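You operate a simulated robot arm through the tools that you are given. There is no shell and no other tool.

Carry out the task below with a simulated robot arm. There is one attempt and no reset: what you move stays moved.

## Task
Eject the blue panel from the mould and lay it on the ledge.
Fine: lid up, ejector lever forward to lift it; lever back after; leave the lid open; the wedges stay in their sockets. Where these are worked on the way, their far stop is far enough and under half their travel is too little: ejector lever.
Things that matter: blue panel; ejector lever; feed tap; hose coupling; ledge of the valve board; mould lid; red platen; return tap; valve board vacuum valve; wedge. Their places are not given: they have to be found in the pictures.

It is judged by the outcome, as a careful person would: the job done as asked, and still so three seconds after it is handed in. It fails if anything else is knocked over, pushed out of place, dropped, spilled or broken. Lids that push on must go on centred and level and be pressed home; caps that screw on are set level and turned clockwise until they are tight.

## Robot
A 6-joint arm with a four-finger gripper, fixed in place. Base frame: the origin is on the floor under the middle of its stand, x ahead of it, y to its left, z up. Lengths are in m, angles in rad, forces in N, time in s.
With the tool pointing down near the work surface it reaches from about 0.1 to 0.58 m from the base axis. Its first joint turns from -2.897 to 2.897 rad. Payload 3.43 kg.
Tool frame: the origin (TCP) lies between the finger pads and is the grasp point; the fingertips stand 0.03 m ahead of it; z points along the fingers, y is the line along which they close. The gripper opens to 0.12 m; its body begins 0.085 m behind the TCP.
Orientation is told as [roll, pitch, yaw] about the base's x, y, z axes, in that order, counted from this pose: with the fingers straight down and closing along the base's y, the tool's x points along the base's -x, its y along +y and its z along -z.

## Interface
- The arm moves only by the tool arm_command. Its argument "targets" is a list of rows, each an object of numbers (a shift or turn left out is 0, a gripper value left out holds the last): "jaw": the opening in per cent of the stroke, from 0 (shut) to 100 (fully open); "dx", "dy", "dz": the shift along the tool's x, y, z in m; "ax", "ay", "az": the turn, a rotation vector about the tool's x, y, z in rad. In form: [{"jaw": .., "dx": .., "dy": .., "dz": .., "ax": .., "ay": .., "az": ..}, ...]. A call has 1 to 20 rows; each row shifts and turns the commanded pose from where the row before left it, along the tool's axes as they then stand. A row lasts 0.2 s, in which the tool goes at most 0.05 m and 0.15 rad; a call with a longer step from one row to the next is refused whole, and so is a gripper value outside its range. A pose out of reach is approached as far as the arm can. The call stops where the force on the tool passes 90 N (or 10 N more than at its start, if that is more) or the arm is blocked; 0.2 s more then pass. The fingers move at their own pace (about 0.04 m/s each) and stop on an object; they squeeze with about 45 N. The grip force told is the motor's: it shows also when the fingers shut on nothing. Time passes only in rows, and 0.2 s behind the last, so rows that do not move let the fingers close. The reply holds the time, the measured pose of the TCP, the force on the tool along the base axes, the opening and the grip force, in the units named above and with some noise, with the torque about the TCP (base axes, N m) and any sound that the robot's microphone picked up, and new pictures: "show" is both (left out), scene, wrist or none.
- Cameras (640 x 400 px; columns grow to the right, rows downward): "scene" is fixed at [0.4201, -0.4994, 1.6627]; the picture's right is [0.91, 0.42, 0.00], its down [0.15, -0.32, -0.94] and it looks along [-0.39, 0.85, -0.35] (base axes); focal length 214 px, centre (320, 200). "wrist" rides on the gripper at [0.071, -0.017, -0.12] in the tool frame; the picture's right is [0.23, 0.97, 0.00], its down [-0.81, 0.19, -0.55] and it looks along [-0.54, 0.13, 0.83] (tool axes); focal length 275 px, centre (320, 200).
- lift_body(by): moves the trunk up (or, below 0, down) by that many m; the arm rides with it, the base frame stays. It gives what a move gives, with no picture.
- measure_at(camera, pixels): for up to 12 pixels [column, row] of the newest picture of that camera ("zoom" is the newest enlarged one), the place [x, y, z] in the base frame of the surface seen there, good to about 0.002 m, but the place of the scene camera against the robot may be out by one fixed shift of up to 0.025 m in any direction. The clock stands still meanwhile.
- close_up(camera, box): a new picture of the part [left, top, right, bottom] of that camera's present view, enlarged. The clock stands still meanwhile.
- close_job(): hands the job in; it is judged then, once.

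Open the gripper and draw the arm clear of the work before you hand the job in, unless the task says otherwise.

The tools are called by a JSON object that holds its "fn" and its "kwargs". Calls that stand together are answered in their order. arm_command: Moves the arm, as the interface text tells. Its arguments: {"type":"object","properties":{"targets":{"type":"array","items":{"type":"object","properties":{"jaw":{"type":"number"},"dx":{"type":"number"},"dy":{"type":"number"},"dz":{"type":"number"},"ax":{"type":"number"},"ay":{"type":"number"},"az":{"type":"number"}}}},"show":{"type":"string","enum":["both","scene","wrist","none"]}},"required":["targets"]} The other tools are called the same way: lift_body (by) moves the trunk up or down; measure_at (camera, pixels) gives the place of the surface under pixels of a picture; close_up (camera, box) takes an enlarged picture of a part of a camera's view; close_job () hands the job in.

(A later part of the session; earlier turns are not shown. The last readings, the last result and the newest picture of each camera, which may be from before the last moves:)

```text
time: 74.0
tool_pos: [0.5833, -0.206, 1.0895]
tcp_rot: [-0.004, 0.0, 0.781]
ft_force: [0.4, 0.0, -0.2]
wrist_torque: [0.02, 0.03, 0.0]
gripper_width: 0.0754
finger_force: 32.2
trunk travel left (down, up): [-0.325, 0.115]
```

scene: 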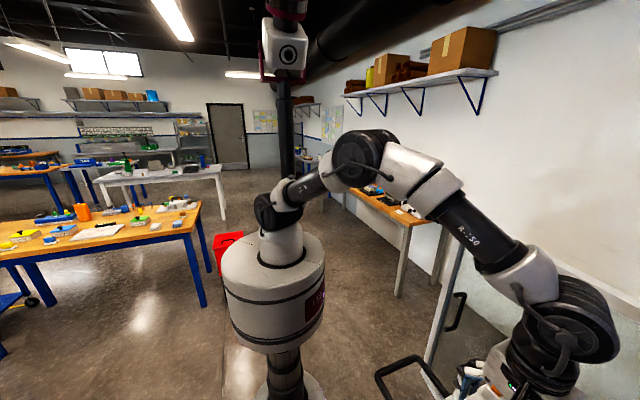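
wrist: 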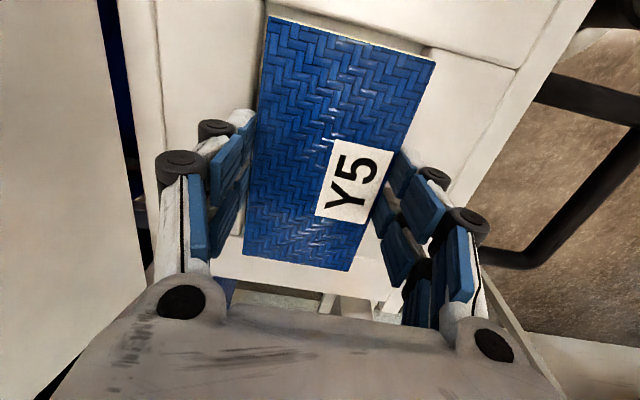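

The fingers hold the panel (75 mm, 32 N). I lift slowly and check that it comes up level.

{"fn": "arm_command", "kwargs": {"targets": [{"jaw": 20, "dz": -0.01}, {"dz": -0.015}, {"dz": -0.02}, {"dz": -0.02}], "show": "wrist"}}

{"fn": "measure_at", "kwargs": {"camera": "wrist", "pixels": [[285, 40], [400, 65], [270, 230], [330, 250], [330, 130], [370, 120], [230, 250], [380, 240], [480, 100], [200, 40]]}}

```text
time: 75.0
tool_pos: [0.5837, -0.2059, 1.1529]
tcp_rot: [-0.001, 0.0, 0.781]
ft_force: [0.0, -0.8, -0.8]
wrist_torque: [0.02, -0.03, -0.03]
gripper_width: 0.0756
finger_force: 44.7
trunk travel left (down, up): [-0.325, 0.115]
```

wrist: 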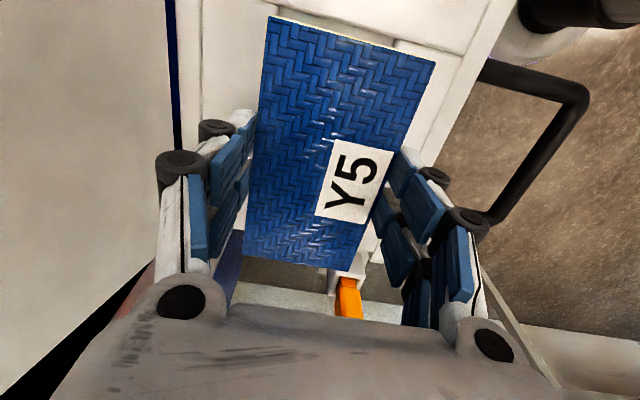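

```text
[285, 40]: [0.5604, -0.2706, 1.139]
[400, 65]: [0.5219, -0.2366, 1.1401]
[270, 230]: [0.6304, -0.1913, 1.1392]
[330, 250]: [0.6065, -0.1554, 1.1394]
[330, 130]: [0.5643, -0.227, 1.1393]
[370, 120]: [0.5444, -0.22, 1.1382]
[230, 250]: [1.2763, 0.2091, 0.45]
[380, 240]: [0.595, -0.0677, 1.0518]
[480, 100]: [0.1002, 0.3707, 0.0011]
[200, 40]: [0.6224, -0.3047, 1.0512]
```

The panel came up level (top 1.139, its underside 2–3 mm above the fingertips). I raise it further, draw back toward the robot and carry it across to the valve-board side.

{"fn": "arm_command", "kwargs": {"targets": [{"dz": -0.03}, {"dz": -0.03}, {"dz": -0.03}, {"dy": 0.04}, {"dy": 0.04}, {"dy": 0.04}, {"dy": 0.03}, {"dx": 0.04}, {"dx": 0.045}, {"dx": 0.045}]}}

```text
time: 77.2
tool_pos: [0.384, -0.1889, 1.2434]
tcp_rot: [-0.003, 0.0, 0.779]
ft_force: [-0.8, -0.2, -2.1]
wrist_torque: [0.04, -0.05, 0.0]
gripper_width: 0.0753
finger_force: 45.0
trunk travel left (down, up): [-0.325, 0.115]
```

scene: 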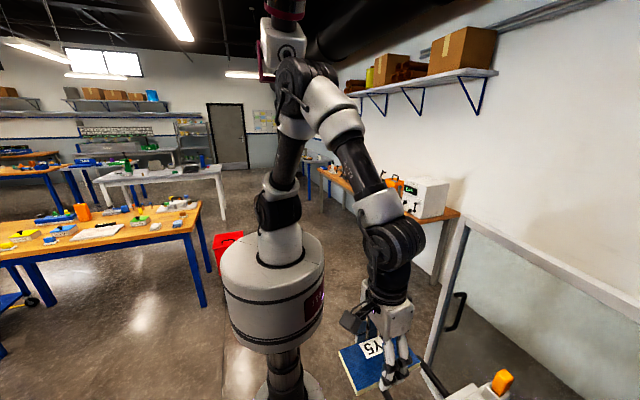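
wrist: 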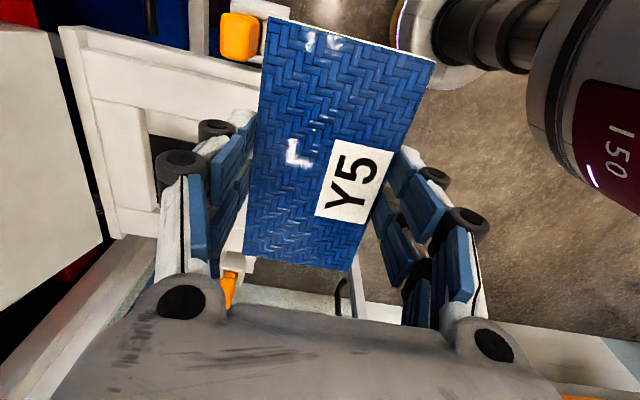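

Panel held securely, now at s≈0.14. I continue across (keeping the reach above 0.42 m) to s≈-0.14.

{"fn": "arm_command", "kwargs": {"targets": [{"dx": 0.0463, "dy": -0.012}, {"dx": 0.0463, "dy": -0.012}, {"dx": 0.0463, "dy": -0.012}, {"dx": 0.0463, "dy": -0.009}, {"dx": 0.0463}, {"dx": 0.0463}]}}

```text
time: 78.6
tool_pos: [0.2194, -0.4168, 1.2444]
tcp_rot: [-0.001, 0.001, 0.78]
ft_force: [-0.8, -0.9, -0.8]
wrist_torque: [0.01, -0.04, 0.01]
gripper_width: 0.0756
finger_force: 45.2
trunk travel left (down, up): [-0.325, 0.115]
```

scene: 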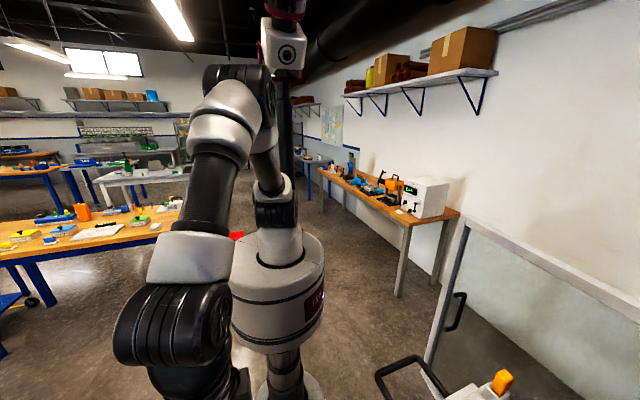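
wrist: 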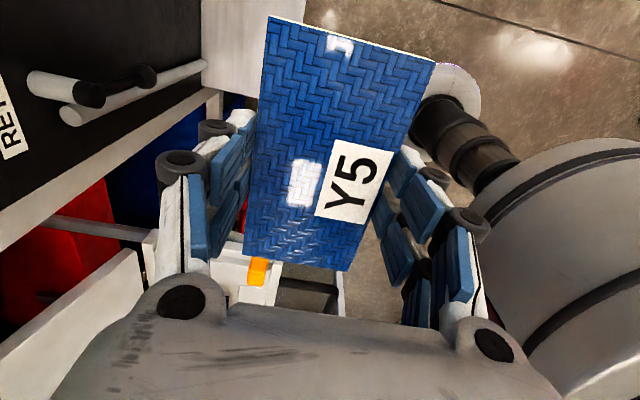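

Arrived at s≈-0.14, v≈0.45. The RETURN tap is at (60,85)-(150,75) and the ledge at (235,50); I measure them.

{"fn": "measure_at", "kwargs": {"camera": "wrist", "pixels": [[145, 75], [95, 95], [45, 82], [80, 115], [200, 70], [235, 50], [280, 15], [300, 10], [225, 90], [210, 30], [255, 100], [270, 8]]}}

{"fn": "close_up", "kwargs": {"camera": "wrist", "box": [0, 0, 340, 180]}}

```text
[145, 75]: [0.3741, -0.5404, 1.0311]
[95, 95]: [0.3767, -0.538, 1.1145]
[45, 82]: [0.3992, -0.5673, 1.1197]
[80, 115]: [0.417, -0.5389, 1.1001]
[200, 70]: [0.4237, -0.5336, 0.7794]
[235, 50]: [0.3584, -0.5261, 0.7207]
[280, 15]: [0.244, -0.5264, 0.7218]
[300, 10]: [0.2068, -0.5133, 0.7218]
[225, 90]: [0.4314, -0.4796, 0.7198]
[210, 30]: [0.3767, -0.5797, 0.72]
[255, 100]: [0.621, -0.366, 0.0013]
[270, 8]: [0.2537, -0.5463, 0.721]
```

```text
1.88 times, centred on (170, 90) of wrist
```

zoom: 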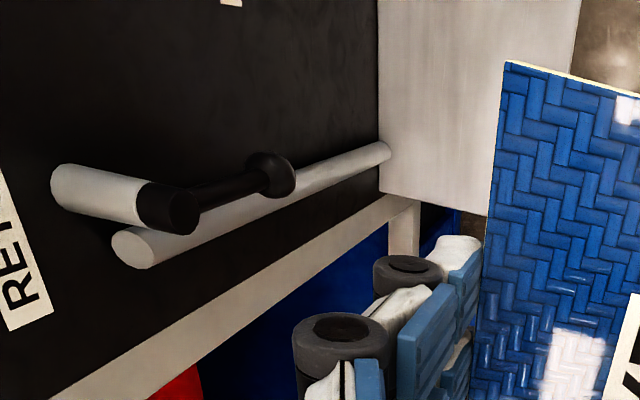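

{"fn": "measure_at", "kwargs": {"camera": "wrist", "pixels": [[303, 5], [305, 5], [307, 5], [301, 12], [303, 12], [305, 12], [299, 16], [302, 16], [304, 16], [309, 5]]}}

```text
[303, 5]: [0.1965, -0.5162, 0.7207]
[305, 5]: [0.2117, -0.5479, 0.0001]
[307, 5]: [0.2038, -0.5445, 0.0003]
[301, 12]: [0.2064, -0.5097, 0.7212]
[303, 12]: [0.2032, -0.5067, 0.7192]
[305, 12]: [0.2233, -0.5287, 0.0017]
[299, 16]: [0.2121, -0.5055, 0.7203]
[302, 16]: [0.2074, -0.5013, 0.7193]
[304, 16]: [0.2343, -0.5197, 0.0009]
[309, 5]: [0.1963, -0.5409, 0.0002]
```

The ledge's front edge is at v≈0.501, top z≈0.720. I lower the trunk fully with the panel held in front of the ledge.

{"fn": "lift_body", "kwargs": {"by": -0.325}}

{"fn": "arm_command", "kwargs": {"targets": [{"dy": -0.0}]}}

```text
time: 81.8
tool_pos: [0.2199, -0.4164, 0.922]
tcp_rot: [-0.003, -0.001, 0.781]
ft_force: [-0.3, 0.1, -0.6]
wrist_torque: [-0.02, -0.01, 0.0]
gripper_width: 0.0756
finger_force: 45.7
trunk travel left (down, up): [0.0, 0.44]
```

```text
time: 82.2
tool_pos: [0.2183, -0.4153, 0.9199]
tcp_rot: [-0.003, 0.0, 0.779]
ft_force: [0.0, -0.8, -0.5]
wrist_torque: [0.05, 0.01, -0.02]
gripper_width: 0.0755
finger_force: 45.4
trunk travel left (down, up): [0.0, 0.44]
```

scene: 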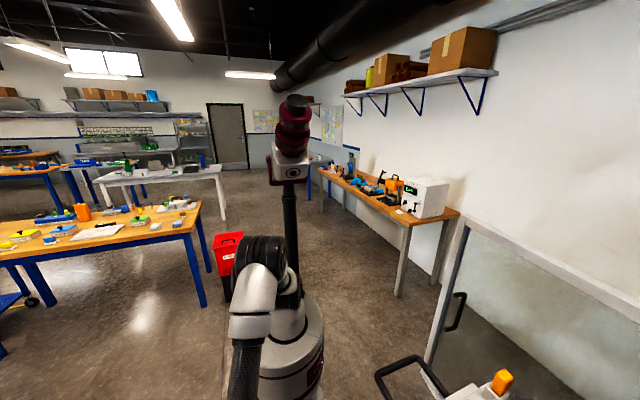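
wrist: 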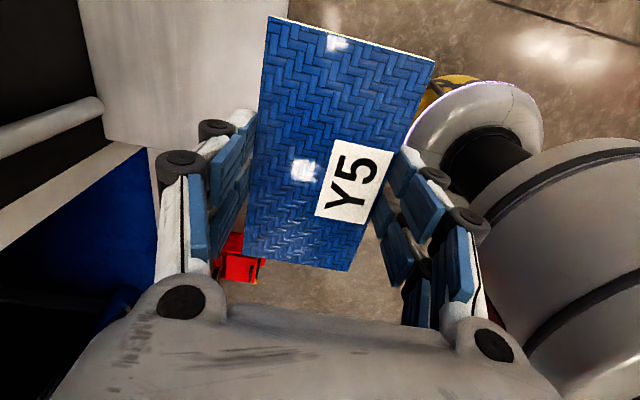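

Panel is at z≈0.89 in front of the board. I move it forward over the ledge to v≈0.553 while lowering to z≈0.83.

{"fn": "arm_command", "kwargs": {"targets": [{"dy": -0.035, "dz": 0.03}, {"dy": -0.035, "dz": 0.03}, {"dy": -0.035, "dz": 0.03}]}}

{"fn": "measure_at", "kwargs": {"camera": "wrist", "pixels": [[200, 60], [150, 60], [250, 20], [225, 70], [300, 100], [340, 220], [60, 120], [120, 100], [280, 30], [420, 70], [260, 200], [380, 100]]}}

```text
time: 83.0
tool_pos: [0.294, -0.4931, 0.8325]
tcp_rot: [-0.005, -0.002, 0.78]
ft_force: [-0.2, -0.8, -0.9]
wrist_torque: [-0.02, 0.01, -0.02]
gripper_width: 0.0754
finger_force: 45.0
trunk travel left (down, up): [0.0, 0.44]
```

scene: 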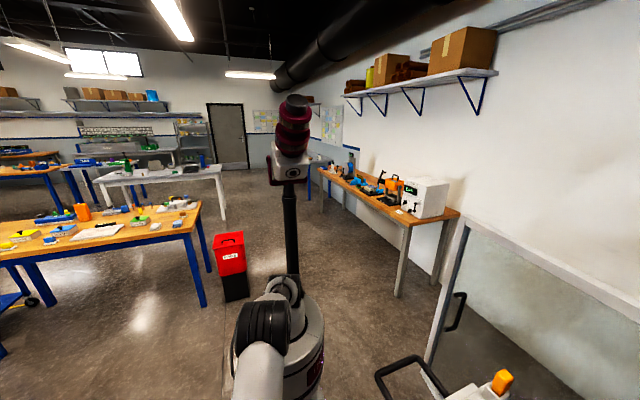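
wrist: 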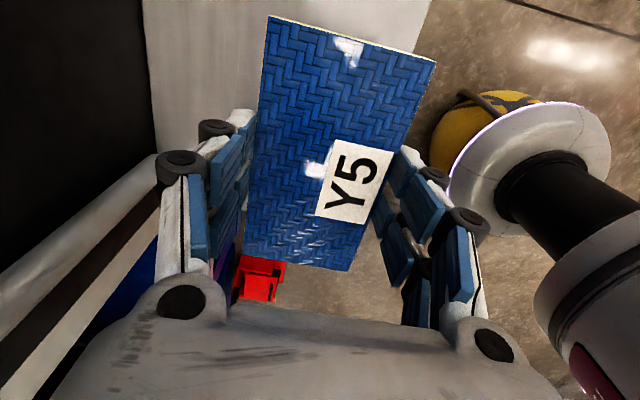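

```text
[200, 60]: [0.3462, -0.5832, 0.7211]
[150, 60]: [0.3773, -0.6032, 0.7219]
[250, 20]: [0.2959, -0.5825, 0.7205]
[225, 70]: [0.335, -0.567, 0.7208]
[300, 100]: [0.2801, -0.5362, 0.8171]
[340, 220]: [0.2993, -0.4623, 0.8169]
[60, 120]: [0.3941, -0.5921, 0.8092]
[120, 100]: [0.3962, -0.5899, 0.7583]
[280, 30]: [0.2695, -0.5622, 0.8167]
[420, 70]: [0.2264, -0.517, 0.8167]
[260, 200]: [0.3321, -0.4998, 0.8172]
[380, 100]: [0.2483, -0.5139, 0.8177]
```

Panel is level over the ledge (top 0.817, s≈-0.14, v≈0.556). I lower it to just above the ledge surface.

{"fn": "arm_command", "kwargs": {"targets": [{"dz": 0.025}, {"dz": 0.025}, {"dz": 0.018}, {"dz": 0.008}], "show": "wrist"}}

{"fn": "measure_at", "kwargs": {"camera": "wrist", "pixels": [[280, 30], [420, 70], [260, 200], [330, 250], [230, 60], [240, 20], [380, 250], [440, 60]]}}

```text
time: 84.0
tool_pos: [0.2943, -0.4935, 0.7554]
tcp_rot: [-0.003, 0.0, 0.779]
ft_force: [-0.1, -0.6, -1.6]
wrist_torque: [-0.01, 0.02, 0.0]
gripper_width: 0.0756
finger_force: 45.0
trunk travel left (down, up): [0.0, 0.44]
```

wrist: 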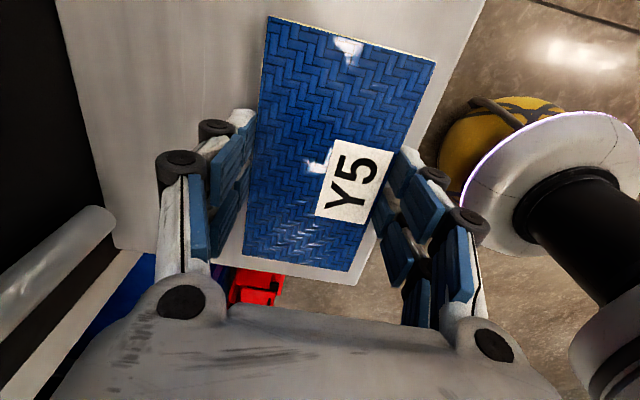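

```text
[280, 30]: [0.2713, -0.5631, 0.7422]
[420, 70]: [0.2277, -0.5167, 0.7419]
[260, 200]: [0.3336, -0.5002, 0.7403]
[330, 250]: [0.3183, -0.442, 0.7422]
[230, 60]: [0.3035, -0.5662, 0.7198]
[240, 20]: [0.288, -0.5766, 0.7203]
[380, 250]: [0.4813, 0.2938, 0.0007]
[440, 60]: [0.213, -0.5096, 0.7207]
```

{"fn": "arm_command", "kwargs": {"targets": [{"dz": 0.003}, {"dz": 0.0015}, {}], "show": "none"}}

```text
time: 84.8
tool_pos: [0.294, -0.4933, 0.7498]
tcp_rot: [-0.005, 0.0, 0.782]
ft_force: [0.4, -0.4, -1.4]
wrist_torque: [0.01, -0.02, 0.0]
gripper_width: 0.0754
finger_force: 44.8
trunk travel left (down, up): [0.0, 0.44]
```

{"fn": "arm_command", "kwargs": {"targets": [{"dz": 0.0015}, {"dz": 0.0015}], "show": "wrist"}}

{"fn": "measure_at", "kwargs": {"camera": "wrist", "pixels": [[280, 30], [420, 70], [260, 200], [330, 250], [230, 60], [330, 120]]}}

```text
time: 85.4
tool_pos: [0.2928, -0.4918, 0.7503]
tcp_rot: [-0.004, 0.003, 0.78]
ft_force: [-2.8, 1.3, 18.2]
wrist_torque: [0.93, 0.21, 0.06]
gripper_width: 0.0755
finger_force: 44.8
trunk travel left (down, up): [0.0, 0.44]
```

wrist: 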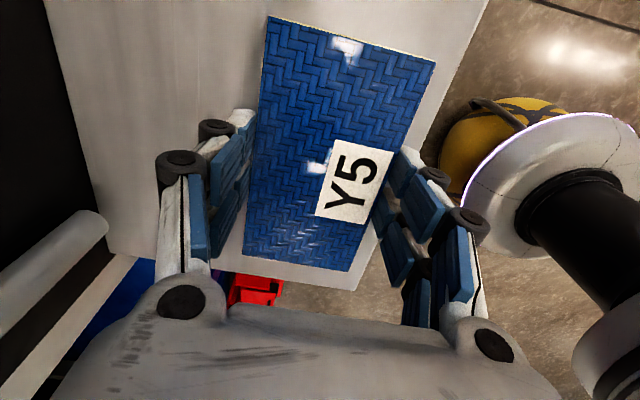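

```text
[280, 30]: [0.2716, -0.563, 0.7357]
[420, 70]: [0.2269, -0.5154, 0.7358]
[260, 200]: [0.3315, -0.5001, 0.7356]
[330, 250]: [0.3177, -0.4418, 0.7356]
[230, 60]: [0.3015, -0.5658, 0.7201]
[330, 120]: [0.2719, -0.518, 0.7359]
```

Contact with the ledge (18 N) and the panel sits ≈1–2 mm above it. I relax 1 mm and open the fingers evenly.

{"fn": "arm_command", "kwargs": {"targets": [{"dz": -0.0012}, {"jaw": 64}, {"jaw": 70}, {"jaw": 78}, {"jaw": 82}], "show": "wrist"}}

{"fn": "measure_at", "kwargs": {"camera": "wrist", "pixels": [[280, 30], [420, 70], [260, 200], [330, 250], [230, 60], [330, 120]]}}

```text
time: 86.6
tool_pos: [0.2942, -0.4914, 0.7492]
tcp_rot: [-0.003, 0.0, 0.781]
ft_force: [-0.1, -0.2, -0.6]
wrist_torque: [0.0, 0.01, 0.01]
gripper_width: 0.0986
finger_force: 0.1
trunk travel left (down, up): [0.0, 0.44]
```

wrist: 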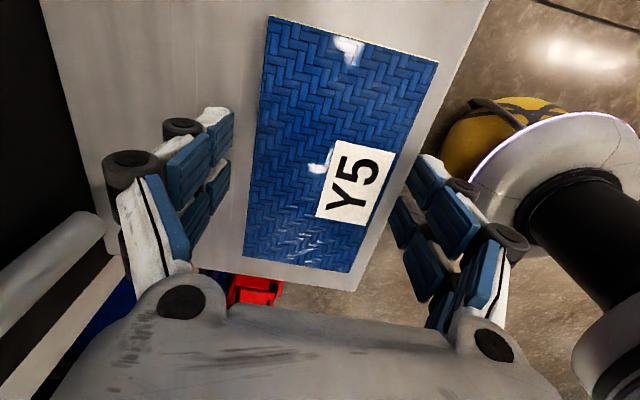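

```text
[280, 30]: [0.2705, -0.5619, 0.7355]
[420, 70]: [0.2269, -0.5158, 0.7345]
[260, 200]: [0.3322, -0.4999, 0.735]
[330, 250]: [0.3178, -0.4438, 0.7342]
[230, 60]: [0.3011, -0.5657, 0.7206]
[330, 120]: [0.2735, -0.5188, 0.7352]
```

The panel lies flat on the ledge (top 0.735). I lift the open gripper straight up and away.

{"fn": "arm_command", "kwargs": {"targets": [{"dz": -0.015}, {"dz": -0.03}, {"dz": -0.045}, {"dz": -0.045}, {"dy": 0.04, "dz": -0.02}, {"dy": 0.045}, {"dy": 0.03}], "show": "wrist"}}

```text
time: 88.2
tool_pos: [0.2148, -0.4104, 0.9026]
tcp_rot: [-0.003, -0.001, 0.78]
ft_force: [0.2, 0.6, -0.7]
wrist_torque: [0.01, 0.0, 0.0]
gripper_width: 0.0985
finger_force: 0.0
trunk travel left (down, up): [0.0, 0.44]
```

wrist: 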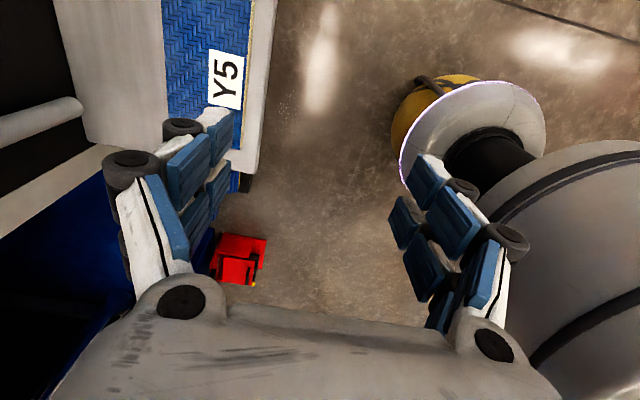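

The panel stays on the ledge. Next the lever goes back: I raise the trunk again.

{"fn": "lift_body", "kwargs": {"by": 0.325}}

{"fn": "arm_command", "kwargs": {"targets": [{"dz": -0.04, "jaw": 45}, {"dz": -0.04}, {"dz": -0.04}, {"dx": -0.04}, {"dx": -0.04}, {"dx": -0.04}], "show": "wrist"}}

```text
time: 91.4
tool_pos: [0.2148, -0.4096, 1.2266]
tcp_rot: [-0.003, 0.0, 0.78]
ft_force: [0.0, -0.7, 0.8]
wrist_torque: [-0.03, -0.04, 0.02]
gripper_width: 0.0982
finger_force: 0.0
trunk travel left (down, up): [-0.325, 0.115]
```

```text
time: 92.8
tool_pos: [0.3014, -0.3261, 1.3476]
tcp_rot: [-0.004, 0.003, 0.778]
ft_force: [0.8, 1.0, 0.3]
wrist_torque: [-0.08, 0.05, -0.02]
gripper_width: 0.0542
finger_force: 0.0
trunk travel left (down, up): [-0.325, 0.115]
```

wrist: 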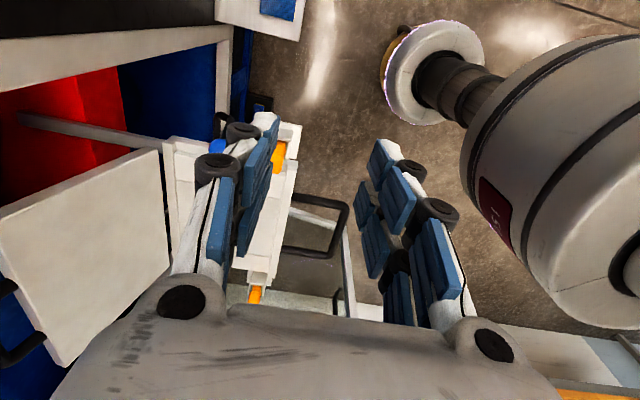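

Now I turn the tool back to yaw -0.785 for the lever grip.

{"fn": "arm_command", "kwargs": {"targets": [{"az": 0.1421}, {"az": 0.1421}, {"az": 0.1421}, {"az": 0.1421}, {"az": 0.1421}, {"az": 0.1421}, {"az": 0.1421}, {"az": 0.1421}, {"az": 0.1421}, {"az": 0.1421}, {"az": 0.1421}, {"dy": 0.0437}, {"dy": 0.0437}], "show": "wrist"}}

```text
time: 95.6
tool_pos: [0.3609, -0.2617, 1.3494]
tcp_rot: [-0.002, -0.003, -0.784]
ft_force: [0.9, 0.2, -0.2]
wrist_torque: [0.0, 0.0, 0.03]
gripper_width: 0.0538
finger_force: 0.1
trunk travel left (down, up): [-0.325, 0.115]
```

wrist: 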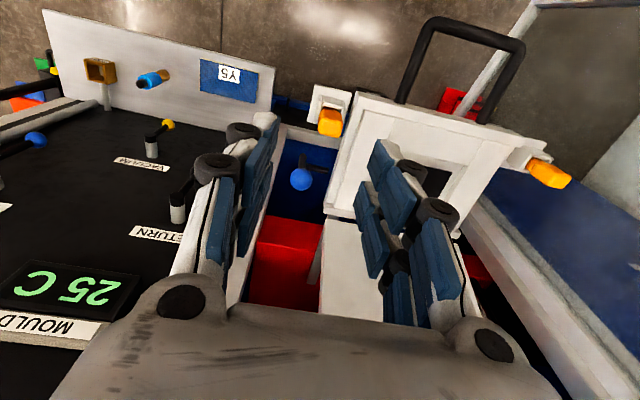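

The panel lies on the ledge at (230,80). The lever ball is at (302,180), wedge at (330,122). I measure them for the push back.

{"fn": "measure_at", "kwargs": {"camera": "wrist", "pixels": [[302, 180], [296, 180], [308, 180], [330, 122], [330, 135], [345, 118], [318, 110], [325, 170], [312, 172], [548, 172], [520, 45], [460, 25]]}}

{"fn": "close_up", "kwargs": {"camera": "wrist", "box": [220, 60, 420, 240]}}

```text
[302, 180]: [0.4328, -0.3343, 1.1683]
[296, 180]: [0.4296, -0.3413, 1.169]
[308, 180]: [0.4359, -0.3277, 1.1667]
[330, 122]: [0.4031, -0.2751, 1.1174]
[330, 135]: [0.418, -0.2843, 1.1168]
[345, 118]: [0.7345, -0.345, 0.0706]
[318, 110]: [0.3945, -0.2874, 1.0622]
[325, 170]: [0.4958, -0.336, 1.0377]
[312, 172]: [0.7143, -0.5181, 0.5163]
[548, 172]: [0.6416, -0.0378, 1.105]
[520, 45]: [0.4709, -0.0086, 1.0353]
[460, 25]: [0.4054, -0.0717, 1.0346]
```

```text
2.22 times, centred on (320, 150) of wrist
```

zoom: 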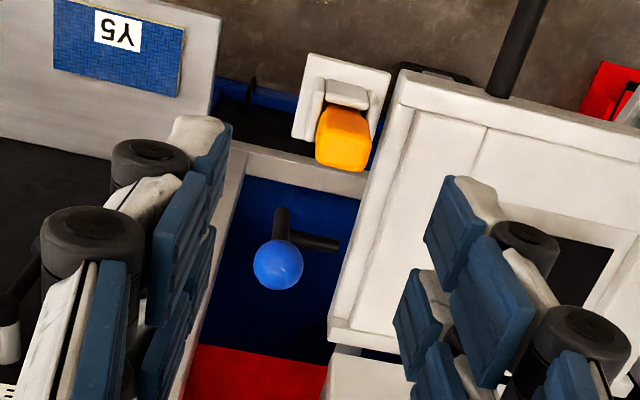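

Ball centre now s≈0.070, v≈0.550, z≈1.156; the mould is still at its front position. I tilt as before and approach the ball.

{"fn": "arm_command", "kwargs": {"targets": [{"ay": -0.1275}, {"ay": -0.1275}, {"dx": -0.0286, "dz": 0.0268}, {"dx": -0.0286, "dz": 0.0268}, {"dz": 0.04}, {"dz": 0.04}, {"dz": 0.03}], "show": "wrist"}}

{"fn": "measure_at", "kwargs": {"camera": "wrist", "pixels": [[323, 158], [320, 150], [320, 165], [330, 158], [310, 158], [320, 140], [400, 40], [320, 175]]}}

```text
time: 97.2
tool_pos: [0.4321, -0.3326, 1.2049]
tcp_rot: [0.001, -0.259, -0.784]
ft_force: [0.6, 0.1, 0.7]
wrist_torque: [0.01, 0.05, -0.01]
gripper_width: 0.0539
finger_force: 0.0
trunk travel left (down, up): [-0.325, 0.115]
```

wrist: 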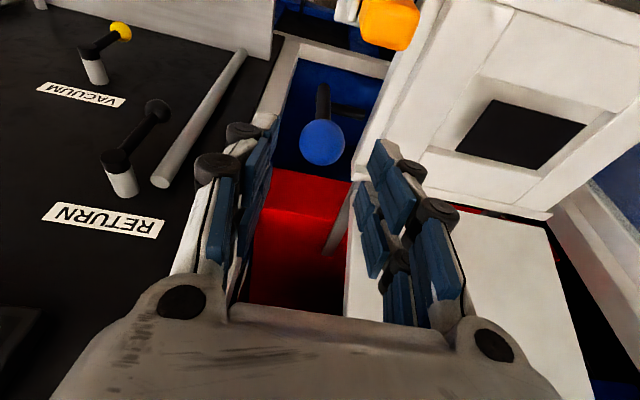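

```text
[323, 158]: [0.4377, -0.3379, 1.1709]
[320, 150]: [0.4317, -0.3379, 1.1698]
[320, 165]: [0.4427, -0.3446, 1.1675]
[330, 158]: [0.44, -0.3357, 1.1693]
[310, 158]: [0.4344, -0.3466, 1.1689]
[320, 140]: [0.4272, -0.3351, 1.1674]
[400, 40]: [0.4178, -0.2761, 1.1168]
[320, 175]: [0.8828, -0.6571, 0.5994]
```

{"fn": "arm_command", "kwargs": {"targets": [{"dz": 0.019, "dx": 0.002, "dy": -0.001}, {"dz": 0.019, "dx": 0.002, "dy": -0.001}, {"jaw": 15}, {"jaw": 0}, {"jaw": 0}], "show": "wrist"}}

```text
time: 98.4
tool_pos: [0.4342, -0.3357, 1.166]
tcp_rot: [-0.001, -0.259, -0.783]
ft_force: [7.1, 7.1, -2.0]
wrist_torque: [0.19, -0.16, 0.07]
gripper_width: 0.0272
finger_force: 28.8
trunk travel left (down, up): [-0.325, 0.115]
```

wrist: 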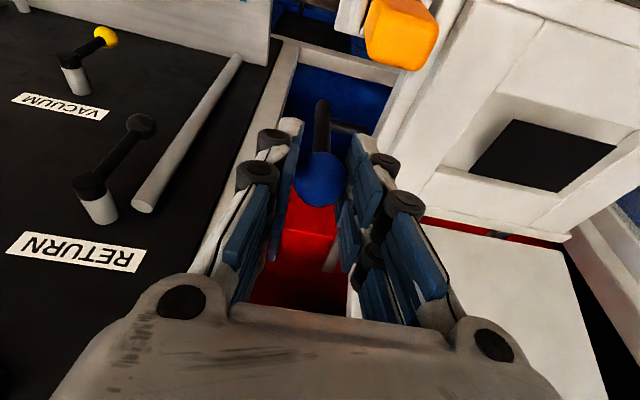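

The ball is gripped again. I push it back along its arc by a small first step and check whether the lever turns or the mould slides.

{"fn": "arm_command", "kwargs": {"targets": [{"dx": -0.0131, "dz": -0.0005, "dy": 0.001}, {"dx": -0.0129, "dz": 0.0008}], "show": "wrist"}}

{"fn": "measure_at", "kwargs": {"camera": "wrist", "pixels": [[403, 40], [403, 25], [420, 40], [440, 150], [420, 200], [560, 230], [500, 120], [480, 170], [600, 140], [330, 110], [345, 125], [320, 175]]}}

```text
time: 99.0
tool_pos: [0.4537, -0.3546, 1.167]
tcp_rot: [-0.001, -0.25, -0.783]
ft_force: [12.2, 5.4, -35.3]
wrist_torque: [0.51, 0.48, 0.04]
gripper_width: 0.0271
finger_force: 44.3
trunk travel left (down, up): [-0.325, 0.115]
```

wrist: 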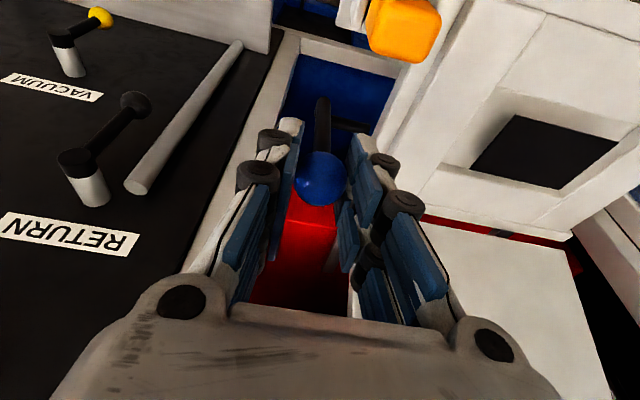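

```text
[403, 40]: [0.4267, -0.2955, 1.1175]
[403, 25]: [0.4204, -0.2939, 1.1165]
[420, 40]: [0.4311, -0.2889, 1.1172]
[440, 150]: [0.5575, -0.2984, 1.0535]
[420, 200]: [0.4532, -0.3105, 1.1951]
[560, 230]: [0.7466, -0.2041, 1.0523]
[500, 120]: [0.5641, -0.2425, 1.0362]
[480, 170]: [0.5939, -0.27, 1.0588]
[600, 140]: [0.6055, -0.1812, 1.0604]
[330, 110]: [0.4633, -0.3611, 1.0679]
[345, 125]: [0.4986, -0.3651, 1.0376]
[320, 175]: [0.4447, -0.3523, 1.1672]
```

The lever did not turn: the mould slid back with it (wedge moved +0.03) because the slide has almost no friction. I use the mould's inertia: a short pull forward, then a quick reversal backward so the lever turns against the mass of the mould, ending gently.

{"fn": "arm_command", "kwargs": {"targets": [{"dx": 0.0007, "dz": 0.0029}, {"dx": 0.0213, "dz": -0.0054}, {"dx": -0.0485, "dz": 0.0082}, {"dx": -0.0143, "dz": 0.0047}, {"dx": -0.0078, "dz": 0.002}], "show": "wrist"}}

{"fn": "measure_at", "kwargs": {"camera": "wrist", "pixels": [[403, 40], [403, 25], [420, 40], [440, 150], [320, 175], [560, 230], [500, 120], [480, 170], [600, 140], [330, 110]]}}

```text
time: 100.2
tool_pos: [0.4869, -0.3878, 1.1752]
tcp_rot: [0.0, -0.263, -0.785]
ft_force: [-4.4, 1.5, 12.8]
wrist_torque: [0.36, 0.42, -0.14]
gripper_width: 0.0273
finger_force: 45.0
trunk travel left (down, up): [-0.325, 0.115]
```

wrist: 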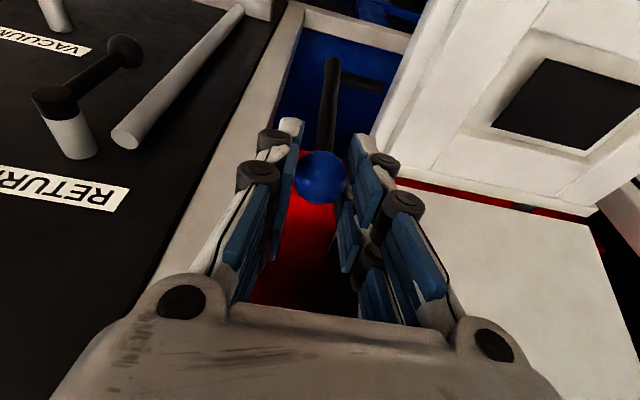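

```text
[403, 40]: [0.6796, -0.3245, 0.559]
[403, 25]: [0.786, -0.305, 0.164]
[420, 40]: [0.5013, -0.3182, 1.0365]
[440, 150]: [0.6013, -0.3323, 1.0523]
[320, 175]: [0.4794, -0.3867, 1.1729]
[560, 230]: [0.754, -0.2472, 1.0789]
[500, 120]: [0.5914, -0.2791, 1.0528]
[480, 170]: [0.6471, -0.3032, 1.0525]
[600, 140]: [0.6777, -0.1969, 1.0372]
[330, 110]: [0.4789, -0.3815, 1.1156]
```

The lever is now about upright relative to the mould. I measure the pocket's corners and lever shaft to see how far the mould slid.

{"fn": "measure_at", "kwargs": {"camera": "wrist", "pixels": [[488, 122], [546, 55], [603, 160], [365, 82], [350, 75], [335, 70], [330, 100], [372, 160], [590, 215], [580, 210], [610, 220], [395, 60]]}}

{"fn": "close_up", "kwargs": {"camera": "wrist", "box": [270, 20, 640, 250]}}

```text
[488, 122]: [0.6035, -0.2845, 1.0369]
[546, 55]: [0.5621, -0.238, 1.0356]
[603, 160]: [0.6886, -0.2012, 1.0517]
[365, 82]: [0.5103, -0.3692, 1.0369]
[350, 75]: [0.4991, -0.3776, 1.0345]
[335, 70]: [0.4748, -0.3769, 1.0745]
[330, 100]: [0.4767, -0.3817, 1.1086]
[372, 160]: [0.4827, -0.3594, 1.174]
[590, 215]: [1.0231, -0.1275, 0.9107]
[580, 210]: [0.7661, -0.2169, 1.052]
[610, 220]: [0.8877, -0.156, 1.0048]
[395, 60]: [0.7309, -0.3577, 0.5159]
```

```text
1.73 times, centred on (455, 135) of wrist
```

zoom: 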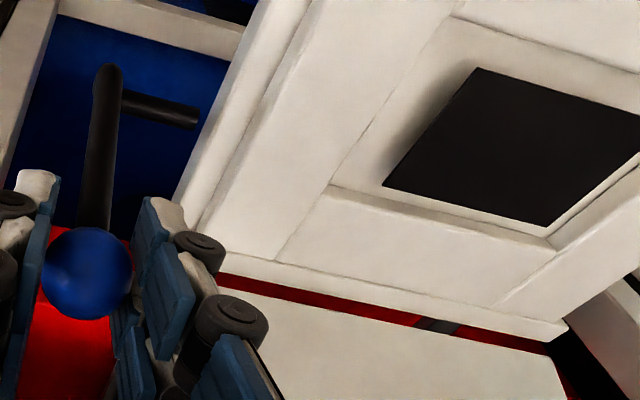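

That worked: lever is about vertical with the mould only ≈0.03 m back. I repeat the ratchet motion once more.

{"fn": "arm_command", "kwargs": {"targets": [{"dx": 0.0077, "dz": -0.0021}, {"dx": 0.0145, "dz": -0.0039}, {"dx": -0.0466, "dz": 0.0155}, {"dx": -0.0121, "dz": 0.0052}, {"dx": -0.0068, "dz": 0.0018}], "show": "wrist"}}

{"fn": "measure_at", "kwargs": {"camera": "wrist", "pixels": [[365, 72], [350, 70], [335, 70], [372, 75], [320, 175], [480, 170], [380, 60], [358, 60]]}}

{"fn": "close_up", "kwargs": {"camera": "wrist", "box": [250, 0, 640, 250]}}

```text
time: 101.4
tool_pos: [0.5202, -0.4198, 1.1661]
tcp_rot: [-0.003, -0.252, -0.783]
ft_force: [1.4, 5.8, -2.9]
wrist_torque: [0.31, 0.38, 0.06]
gripper_width: 0.0267
finger_force: 45.5
trunk travel left (down, up): [-0.325, 0.115]
```

wrist: 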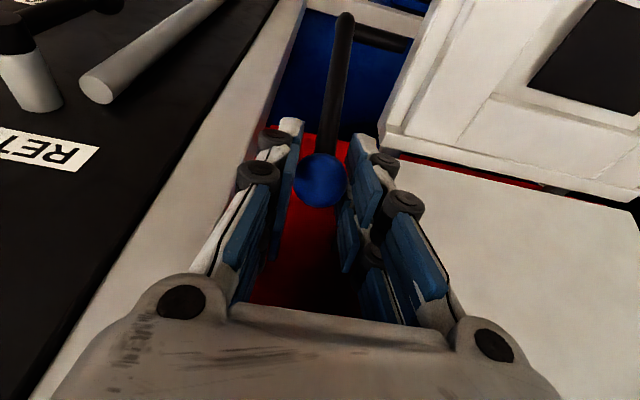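

```text
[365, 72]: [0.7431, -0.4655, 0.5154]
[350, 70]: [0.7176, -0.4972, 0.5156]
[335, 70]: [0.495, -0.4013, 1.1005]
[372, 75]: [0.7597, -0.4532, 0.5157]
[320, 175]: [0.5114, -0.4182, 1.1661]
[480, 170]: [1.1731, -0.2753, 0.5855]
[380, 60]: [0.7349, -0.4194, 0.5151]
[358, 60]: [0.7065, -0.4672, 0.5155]
```

```text
1.60 times, centred on (445, 125) of wrist
```

zoom: 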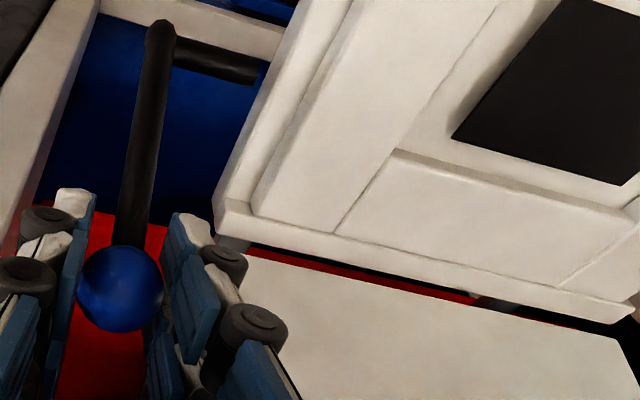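

{"fn": "measure_at", "kwargs": {"camera": "wrist", "pixels": [[389, 40], [375, 37], [365, 33], [395, 43], [345, 20], [340, 60], [330, 120], [500, 50]]}}

```text
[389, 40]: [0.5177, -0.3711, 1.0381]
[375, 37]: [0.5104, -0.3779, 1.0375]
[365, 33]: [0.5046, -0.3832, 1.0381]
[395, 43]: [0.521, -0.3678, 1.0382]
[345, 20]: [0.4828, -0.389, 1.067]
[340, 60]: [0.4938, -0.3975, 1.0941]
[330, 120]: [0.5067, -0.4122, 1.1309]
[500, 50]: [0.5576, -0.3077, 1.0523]
```

The lever is ≈0.38 rad past vertical now. From here pushing the ball straight down turns it further and brings the mould forward, so I press down along that line.

{"fn": "arm_command", "kwargs": {"targets": [{"dx": 0.0004, "dz": 0.0056}, {"dx": 0.0004, "dz": 0.0056}, {"dx": 0.0004, "dz": 0.0056}, {"dx": 0.0004, "dz": 0.0056}], "show": "wrist"}}

{"fn": "measure_at", "kwargs": {"camera": "wrist", "pixels": [[389, 40], [375, 37], [395, 43], [345, 20], [340, 60], [330, 120], [500, 50], [320, 180]]}}

```text
time: 102.4
tool_pos: [0.5208, -0.4218, 1.143]
tcp_rot: [-0.001, -0.246, -0.781]
ft_force: [2.1, 6.4, 8.3]
wrist_torque: [0.55, 0.55, -0.04]
gripper_width: 0.0283
finger_force: 45.1
trunk travel left (down, up): [-0.325, 0.115]
```

wrist: 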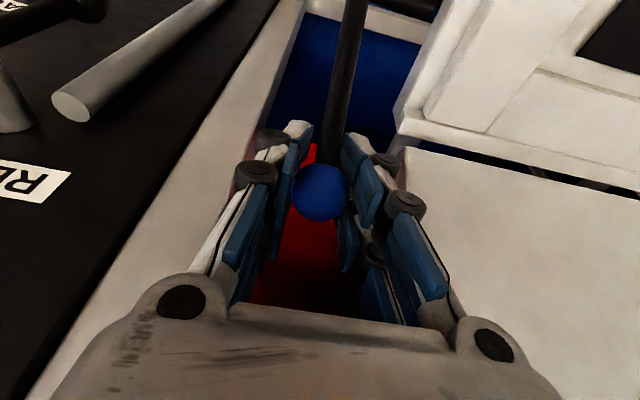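

```text
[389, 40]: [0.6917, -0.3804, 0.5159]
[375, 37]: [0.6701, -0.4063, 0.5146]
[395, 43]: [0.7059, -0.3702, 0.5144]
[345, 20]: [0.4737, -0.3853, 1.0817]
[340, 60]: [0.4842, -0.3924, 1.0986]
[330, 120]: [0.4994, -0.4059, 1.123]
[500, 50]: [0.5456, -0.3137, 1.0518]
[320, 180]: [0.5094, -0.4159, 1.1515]
```

Lever ≈0.59 rad back of its original ≈0.70, with the mould at its front again. I press on along the arc to its back stop.

{"fn": "arm_command", "kwargs": {"targets": [{"dx": -0.0022, "dz": 0.0057}, {"dx": -0.0022, "dz": 0.0057}, {"dx": -0.0015, "dz": 0.005}], "show": "wrist"}}

{"fn": "measure_at", "kwargs": {"camera": "wrist", "pixels": [[320, 180], [320, 190], [320, 200], [345, 20], [340, 60], [330, 120], [500, 50], [420, 120]]}}

```text
time: 103.2
tool_pos: [0.5307, -0.4314, 1.1299]
tcp_rot: [-0.002, -0.258, -0.785]
ft_force: [3.0, 5.2, -0.6]
wrist_torque: [0.14, 0.15, 0.04]
gripper_width: 0.0285
finger_force: 45.1
trunk travel left (down, up): [-0.325, 0.115]
```

wrist: 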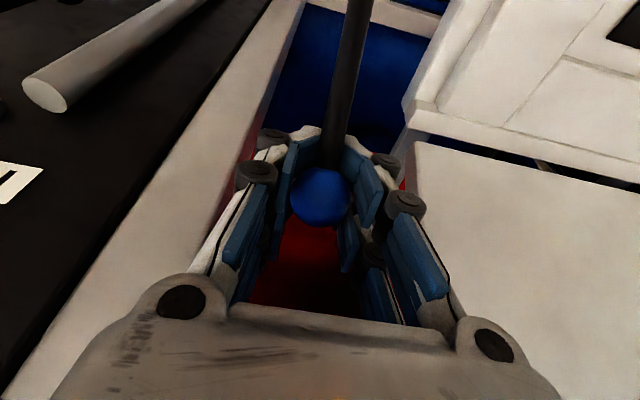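

```text
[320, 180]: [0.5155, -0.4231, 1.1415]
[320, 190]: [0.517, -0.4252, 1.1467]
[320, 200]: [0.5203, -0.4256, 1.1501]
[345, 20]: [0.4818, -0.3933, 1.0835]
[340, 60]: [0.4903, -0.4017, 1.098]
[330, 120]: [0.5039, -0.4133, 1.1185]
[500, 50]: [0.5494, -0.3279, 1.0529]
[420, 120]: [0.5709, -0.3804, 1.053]
```

{"fn": "arm_command", "kwargs": {"targets": [{"dx": -0.0019, "dz": 0.0047}, {"dx": -0.0019, "dz": 0.0047}], "show": "none"}}

```text
time: 103.8
tool_pos: [0.5339, -0.4353, 1.1229]
tcp_rot: [0.001, -0.258, -0.785]
ft_force: [3.2, 3.0, 4.9]
wrist_torque: [0.35, 0.39, -0.07]
gripper_width: 0.0271
finger_force: 44.9
trunk travel left (down, up): [-0.325, 0.115]
```

{"fn": "arm_command", "kwargs": {"targets": [{"dx": -0.001, "dz": 0.004}], "show": "wrist"}}

{"fn": "measure_at", "kwargs": {"camera": "wrist", "pixels": [[320, 185], [320, 195], [320, 205], [345, 20], [340, 60], [330, 120], [500, 50], [420, 120], [410, 115], [425, 100]]}}

```text
time: 104.2
tool_pos: [0.5359, -0.438, 1.1213]
tcp_rot: [0.0, -0.262, -0.784]
ft_force: [3.3, 2.3, 10.4]
wrist_torque: [0.65, 0.68, 0.0]
gripper_width: 0.0264
finger_force: 44.6
trunk travel left (down, up): [-0.325, 0.115]
```

wrist: 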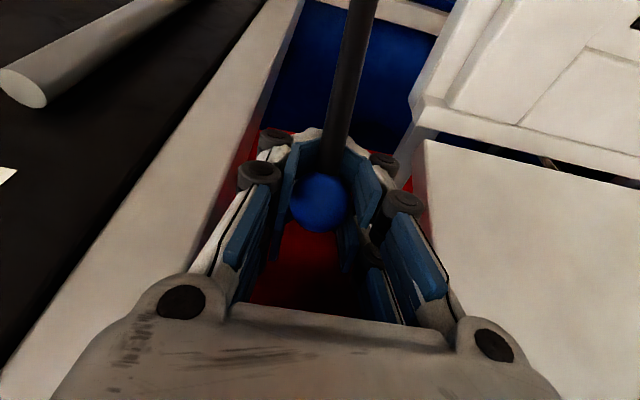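

```text
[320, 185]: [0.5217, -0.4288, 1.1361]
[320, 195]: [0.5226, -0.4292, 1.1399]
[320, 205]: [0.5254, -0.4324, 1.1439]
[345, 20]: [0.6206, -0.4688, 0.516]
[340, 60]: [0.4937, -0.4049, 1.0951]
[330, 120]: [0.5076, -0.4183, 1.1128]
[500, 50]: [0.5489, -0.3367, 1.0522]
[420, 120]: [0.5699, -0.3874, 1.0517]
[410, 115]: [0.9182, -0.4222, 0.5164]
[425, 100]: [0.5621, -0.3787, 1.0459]
```

{"fn": "arm_command", "kwargs": {"targets": [{"dx": 0.0005, "dz": 0.004}, {}], "show": "none"}}

```text
time: 104.8
tool_pos: [0.5362, -0.4372, 1.12]
tcp_rot: [0.0, -0.268, -0.783]
ft_force: [3.8, 2.3, 30.4]
wrist_torque: [0.26, 0.3, -0.01]
gripper_width: 0.0262
finger_force: 45.1
trunk travel left (down, up): [-0.325, 0.115]
```

The lever is at its back stop (30 N with no further motion). I relax, open the jaws and lift off.

{"fn": "arm_command", "kwargs": {"targets": [{"dz": -0.005}, {"jaw": 25}, {"jaw": 45}, {"jaw": 45}, {"dz": -0.03}, {"dz": -0.04}, {"dz": -0.045}, {"dz": -0.045}], "show": "wrist"}}

```text
time: 106.6
tool_pos: [0.5066, -0.4067, 1.2766]
tcp_rot: [0.0, -0.258, -0.784]
ft_force: [0.1, 0.6, -0.3]
wrist_torque: [-0.02, -0.01, -0.01]
gripper_width: 0.0542
finger_force: 0.1
trunk travel left (down, up): [-0.325, 0.115]
```

wrist: 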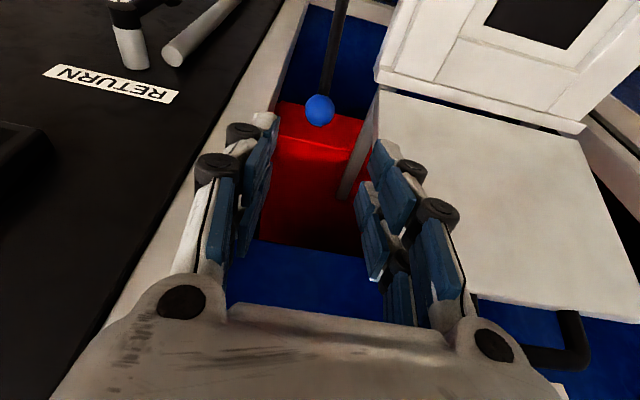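

{"fn": "arm_command", "kwargs": {"targets": [{"dz": -0.045}, {"dz": -0.03}, {"ay": 0.129}, {"ay": 0.129}, {"dx": 0.045}, {"dx": 0.045}, {"dx": 0.04}], "show": "wrist"}}

{"fn": "measure_at", "kwargs": {"camera": "wrist", "pixels": [[302, 180], [330, 122], [330, 135], [548, 172], [520, 45], [460, 25]]}}

```text
time: 108.2
tool_pos: [0.3993, -0.3007, 1.3491]
tcp_rot: [0.0, -0.002, -0.784]
ft_force: [-0.4, 0.7, 0.6]
wrist_torque: [-0.04, -0.03, 0.02]
gripper_width: 0.0538
finger_force: 0.1
trunk travel left (down, up): [-0.325, 0.115]
```

wrist: 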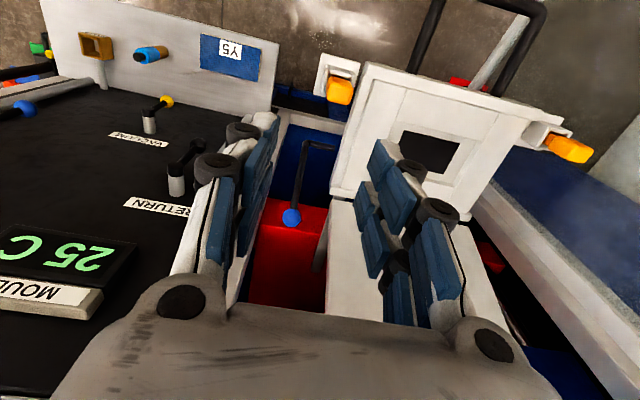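

```text
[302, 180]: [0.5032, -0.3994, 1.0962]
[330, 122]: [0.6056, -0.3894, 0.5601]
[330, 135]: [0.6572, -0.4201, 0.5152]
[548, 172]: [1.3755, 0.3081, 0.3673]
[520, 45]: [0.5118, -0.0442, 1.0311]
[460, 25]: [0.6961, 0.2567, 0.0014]
```

Lever is back, lid open, panel on the ledge at (230,55). I check wedge, handle and ball positions against the starting values.

{"fn": "measure_at", "kwargs": {"camera": "wrist", "pixels": [[340, 90], [340, 82], [567, 148], [291, 217], [304, 170], [325, 148], [430, 40], [520, 40], [500, 5], [405, 132], [450, 175], [230, 52]]}}

{"fn": "close_up", "kwargs": {"camera": "wrist", "box": [260, 0, 620, 240]}}

{"fn": "close_up", "kwargs": {"camera": "wrist", "box": [30, 0, 310, 170]}}

```text
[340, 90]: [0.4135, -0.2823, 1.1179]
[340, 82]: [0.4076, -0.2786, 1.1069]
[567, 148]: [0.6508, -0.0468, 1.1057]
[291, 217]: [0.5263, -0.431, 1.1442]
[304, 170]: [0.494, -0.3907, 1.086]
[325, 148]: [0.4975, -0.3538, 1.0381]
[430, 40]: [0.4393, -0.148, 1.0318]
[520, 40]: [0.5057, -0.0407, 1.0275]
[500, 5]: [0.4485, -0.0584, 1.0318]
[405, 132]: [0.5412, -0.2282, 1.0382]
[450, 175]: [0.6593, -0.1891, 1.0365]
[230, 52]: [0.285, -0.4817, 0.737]
```

```text
1.67 times, centred on (440, 120) of wrist
```

zoom: 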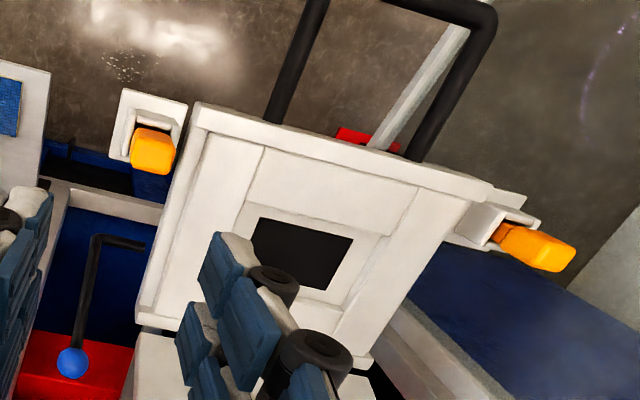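

```text
2.29 times, centred on (170, 85) of wrist
```

zoom: 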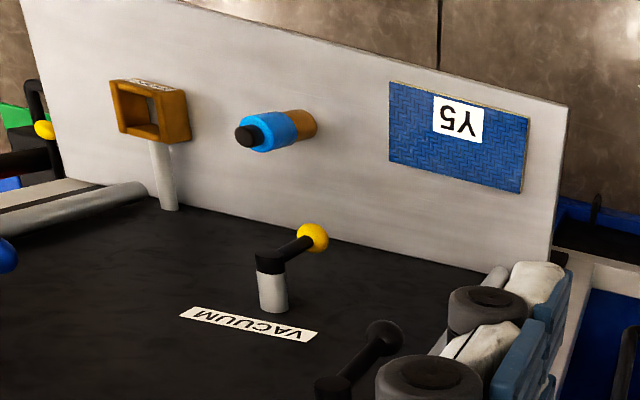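

The mould sits about 1 cm back of its start (wedge v 0.492 vs 0.477, shaft 0.602 vs 0.592). I'll pull it forward gently by its big handle: first move above the handle loop with fingers closed.

{"fn": "arm_command", "kwargs": {"targets": [{"dy": 0.0395, "dx": 0.018, "jaw": 0}, {"dy": 0.0395, "dx": 0.018}, {"dy": 0.0395, "dx": 0.018}, {"dy": 0.0395, "dx": 0.018}, {"dy": 0.0395, "dx": 0.018}, {"az": -0.15}, {"az": -0.15}, {"az": -0.1}], "show": "wrist"}}

```text
time: 110.0
tool_pos: [0.4753, -0.0996, 1.3485]
tcp_rot: [-0.002, 0.001, -0.382]
ft_force: [0.1, -0.1, 0.8]
wrist_torque: [0.01, -0.05, -0.02]
gripper_width: 0.0
finger_force: 33.8
trunk travel left (down, up): [-0.325, 0.115]
```

wrist: 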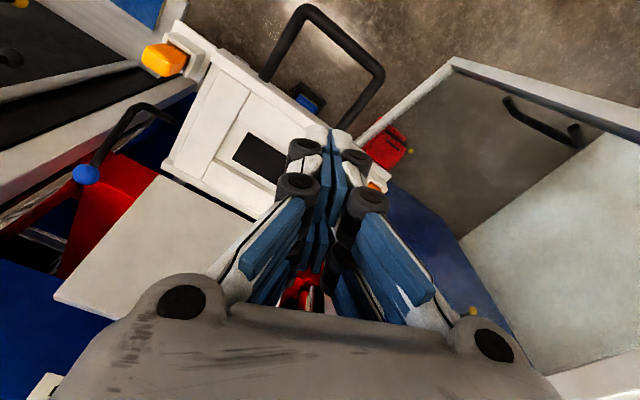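

{"fn": "measure_at", "kwargs": {"camera": "wrist", "pixels": [[342, 42], [320, 22], [365, 62], [285, 45], [360, 105], [165, 60], [310, 95], [255, 85], [345, 120], [300, 10], [380, 75], [240, 150]]}}

{"fn": "close_up", "kwargs": {"camera": "wrist", "box": [140, 0, 420, 200]}}

```text
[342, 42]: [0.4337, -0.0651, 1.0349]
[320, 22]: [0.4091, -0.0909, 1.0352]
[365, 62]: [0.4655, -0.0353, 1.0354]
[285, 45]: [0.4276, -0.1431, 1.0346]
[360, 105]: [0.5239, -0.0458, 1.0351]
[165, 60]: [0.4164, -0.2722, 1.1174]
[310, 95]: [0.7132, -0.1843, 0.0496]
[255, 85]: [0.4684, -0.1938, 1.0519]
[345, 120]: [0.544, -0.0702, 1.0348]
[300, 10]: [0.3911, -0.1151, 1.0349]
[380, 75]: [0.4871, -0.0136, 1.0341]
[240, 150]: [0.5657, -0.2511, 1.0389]
```

```text
2.00 times, centred on (280, 100) of wrist
```

zoom: 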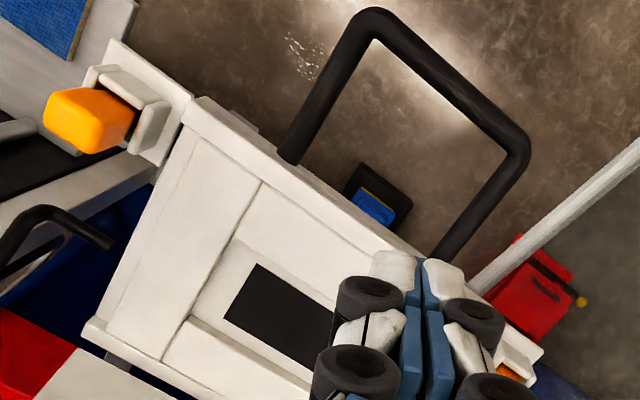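

Handle bar is at v≈0.3535 now versus ≈0.339 at the start. I lower the closed fingers into the loop at v≈0.406.

{"fn": "arm_command", "kwargs": {"targets": [{"dz": 0.045}, {"dz": 0.045}, {"dz": 0.045}, {"dz": 0.045}, {"dz": 0.045}, {"dz": 0.04}, {"dz": 0.03}], "show": "wrist"}}

```text
time: 111.6
tool_pos: [0.4762, -0.0995, 1.0534]
tcp_rot: [-0.001, 0.0, -0.384]
ft_force: [-0.3, 0.2, 0.0]
wrist_torque: [-0.02, 0.01, 0.01]
gripper_width: 0.0002
finger_force: 33.4
trunk travel left (down, up): [-0.325, 0.115]
```

wrist: 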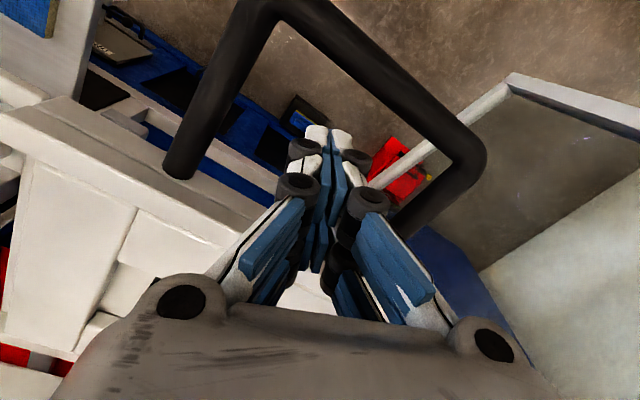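

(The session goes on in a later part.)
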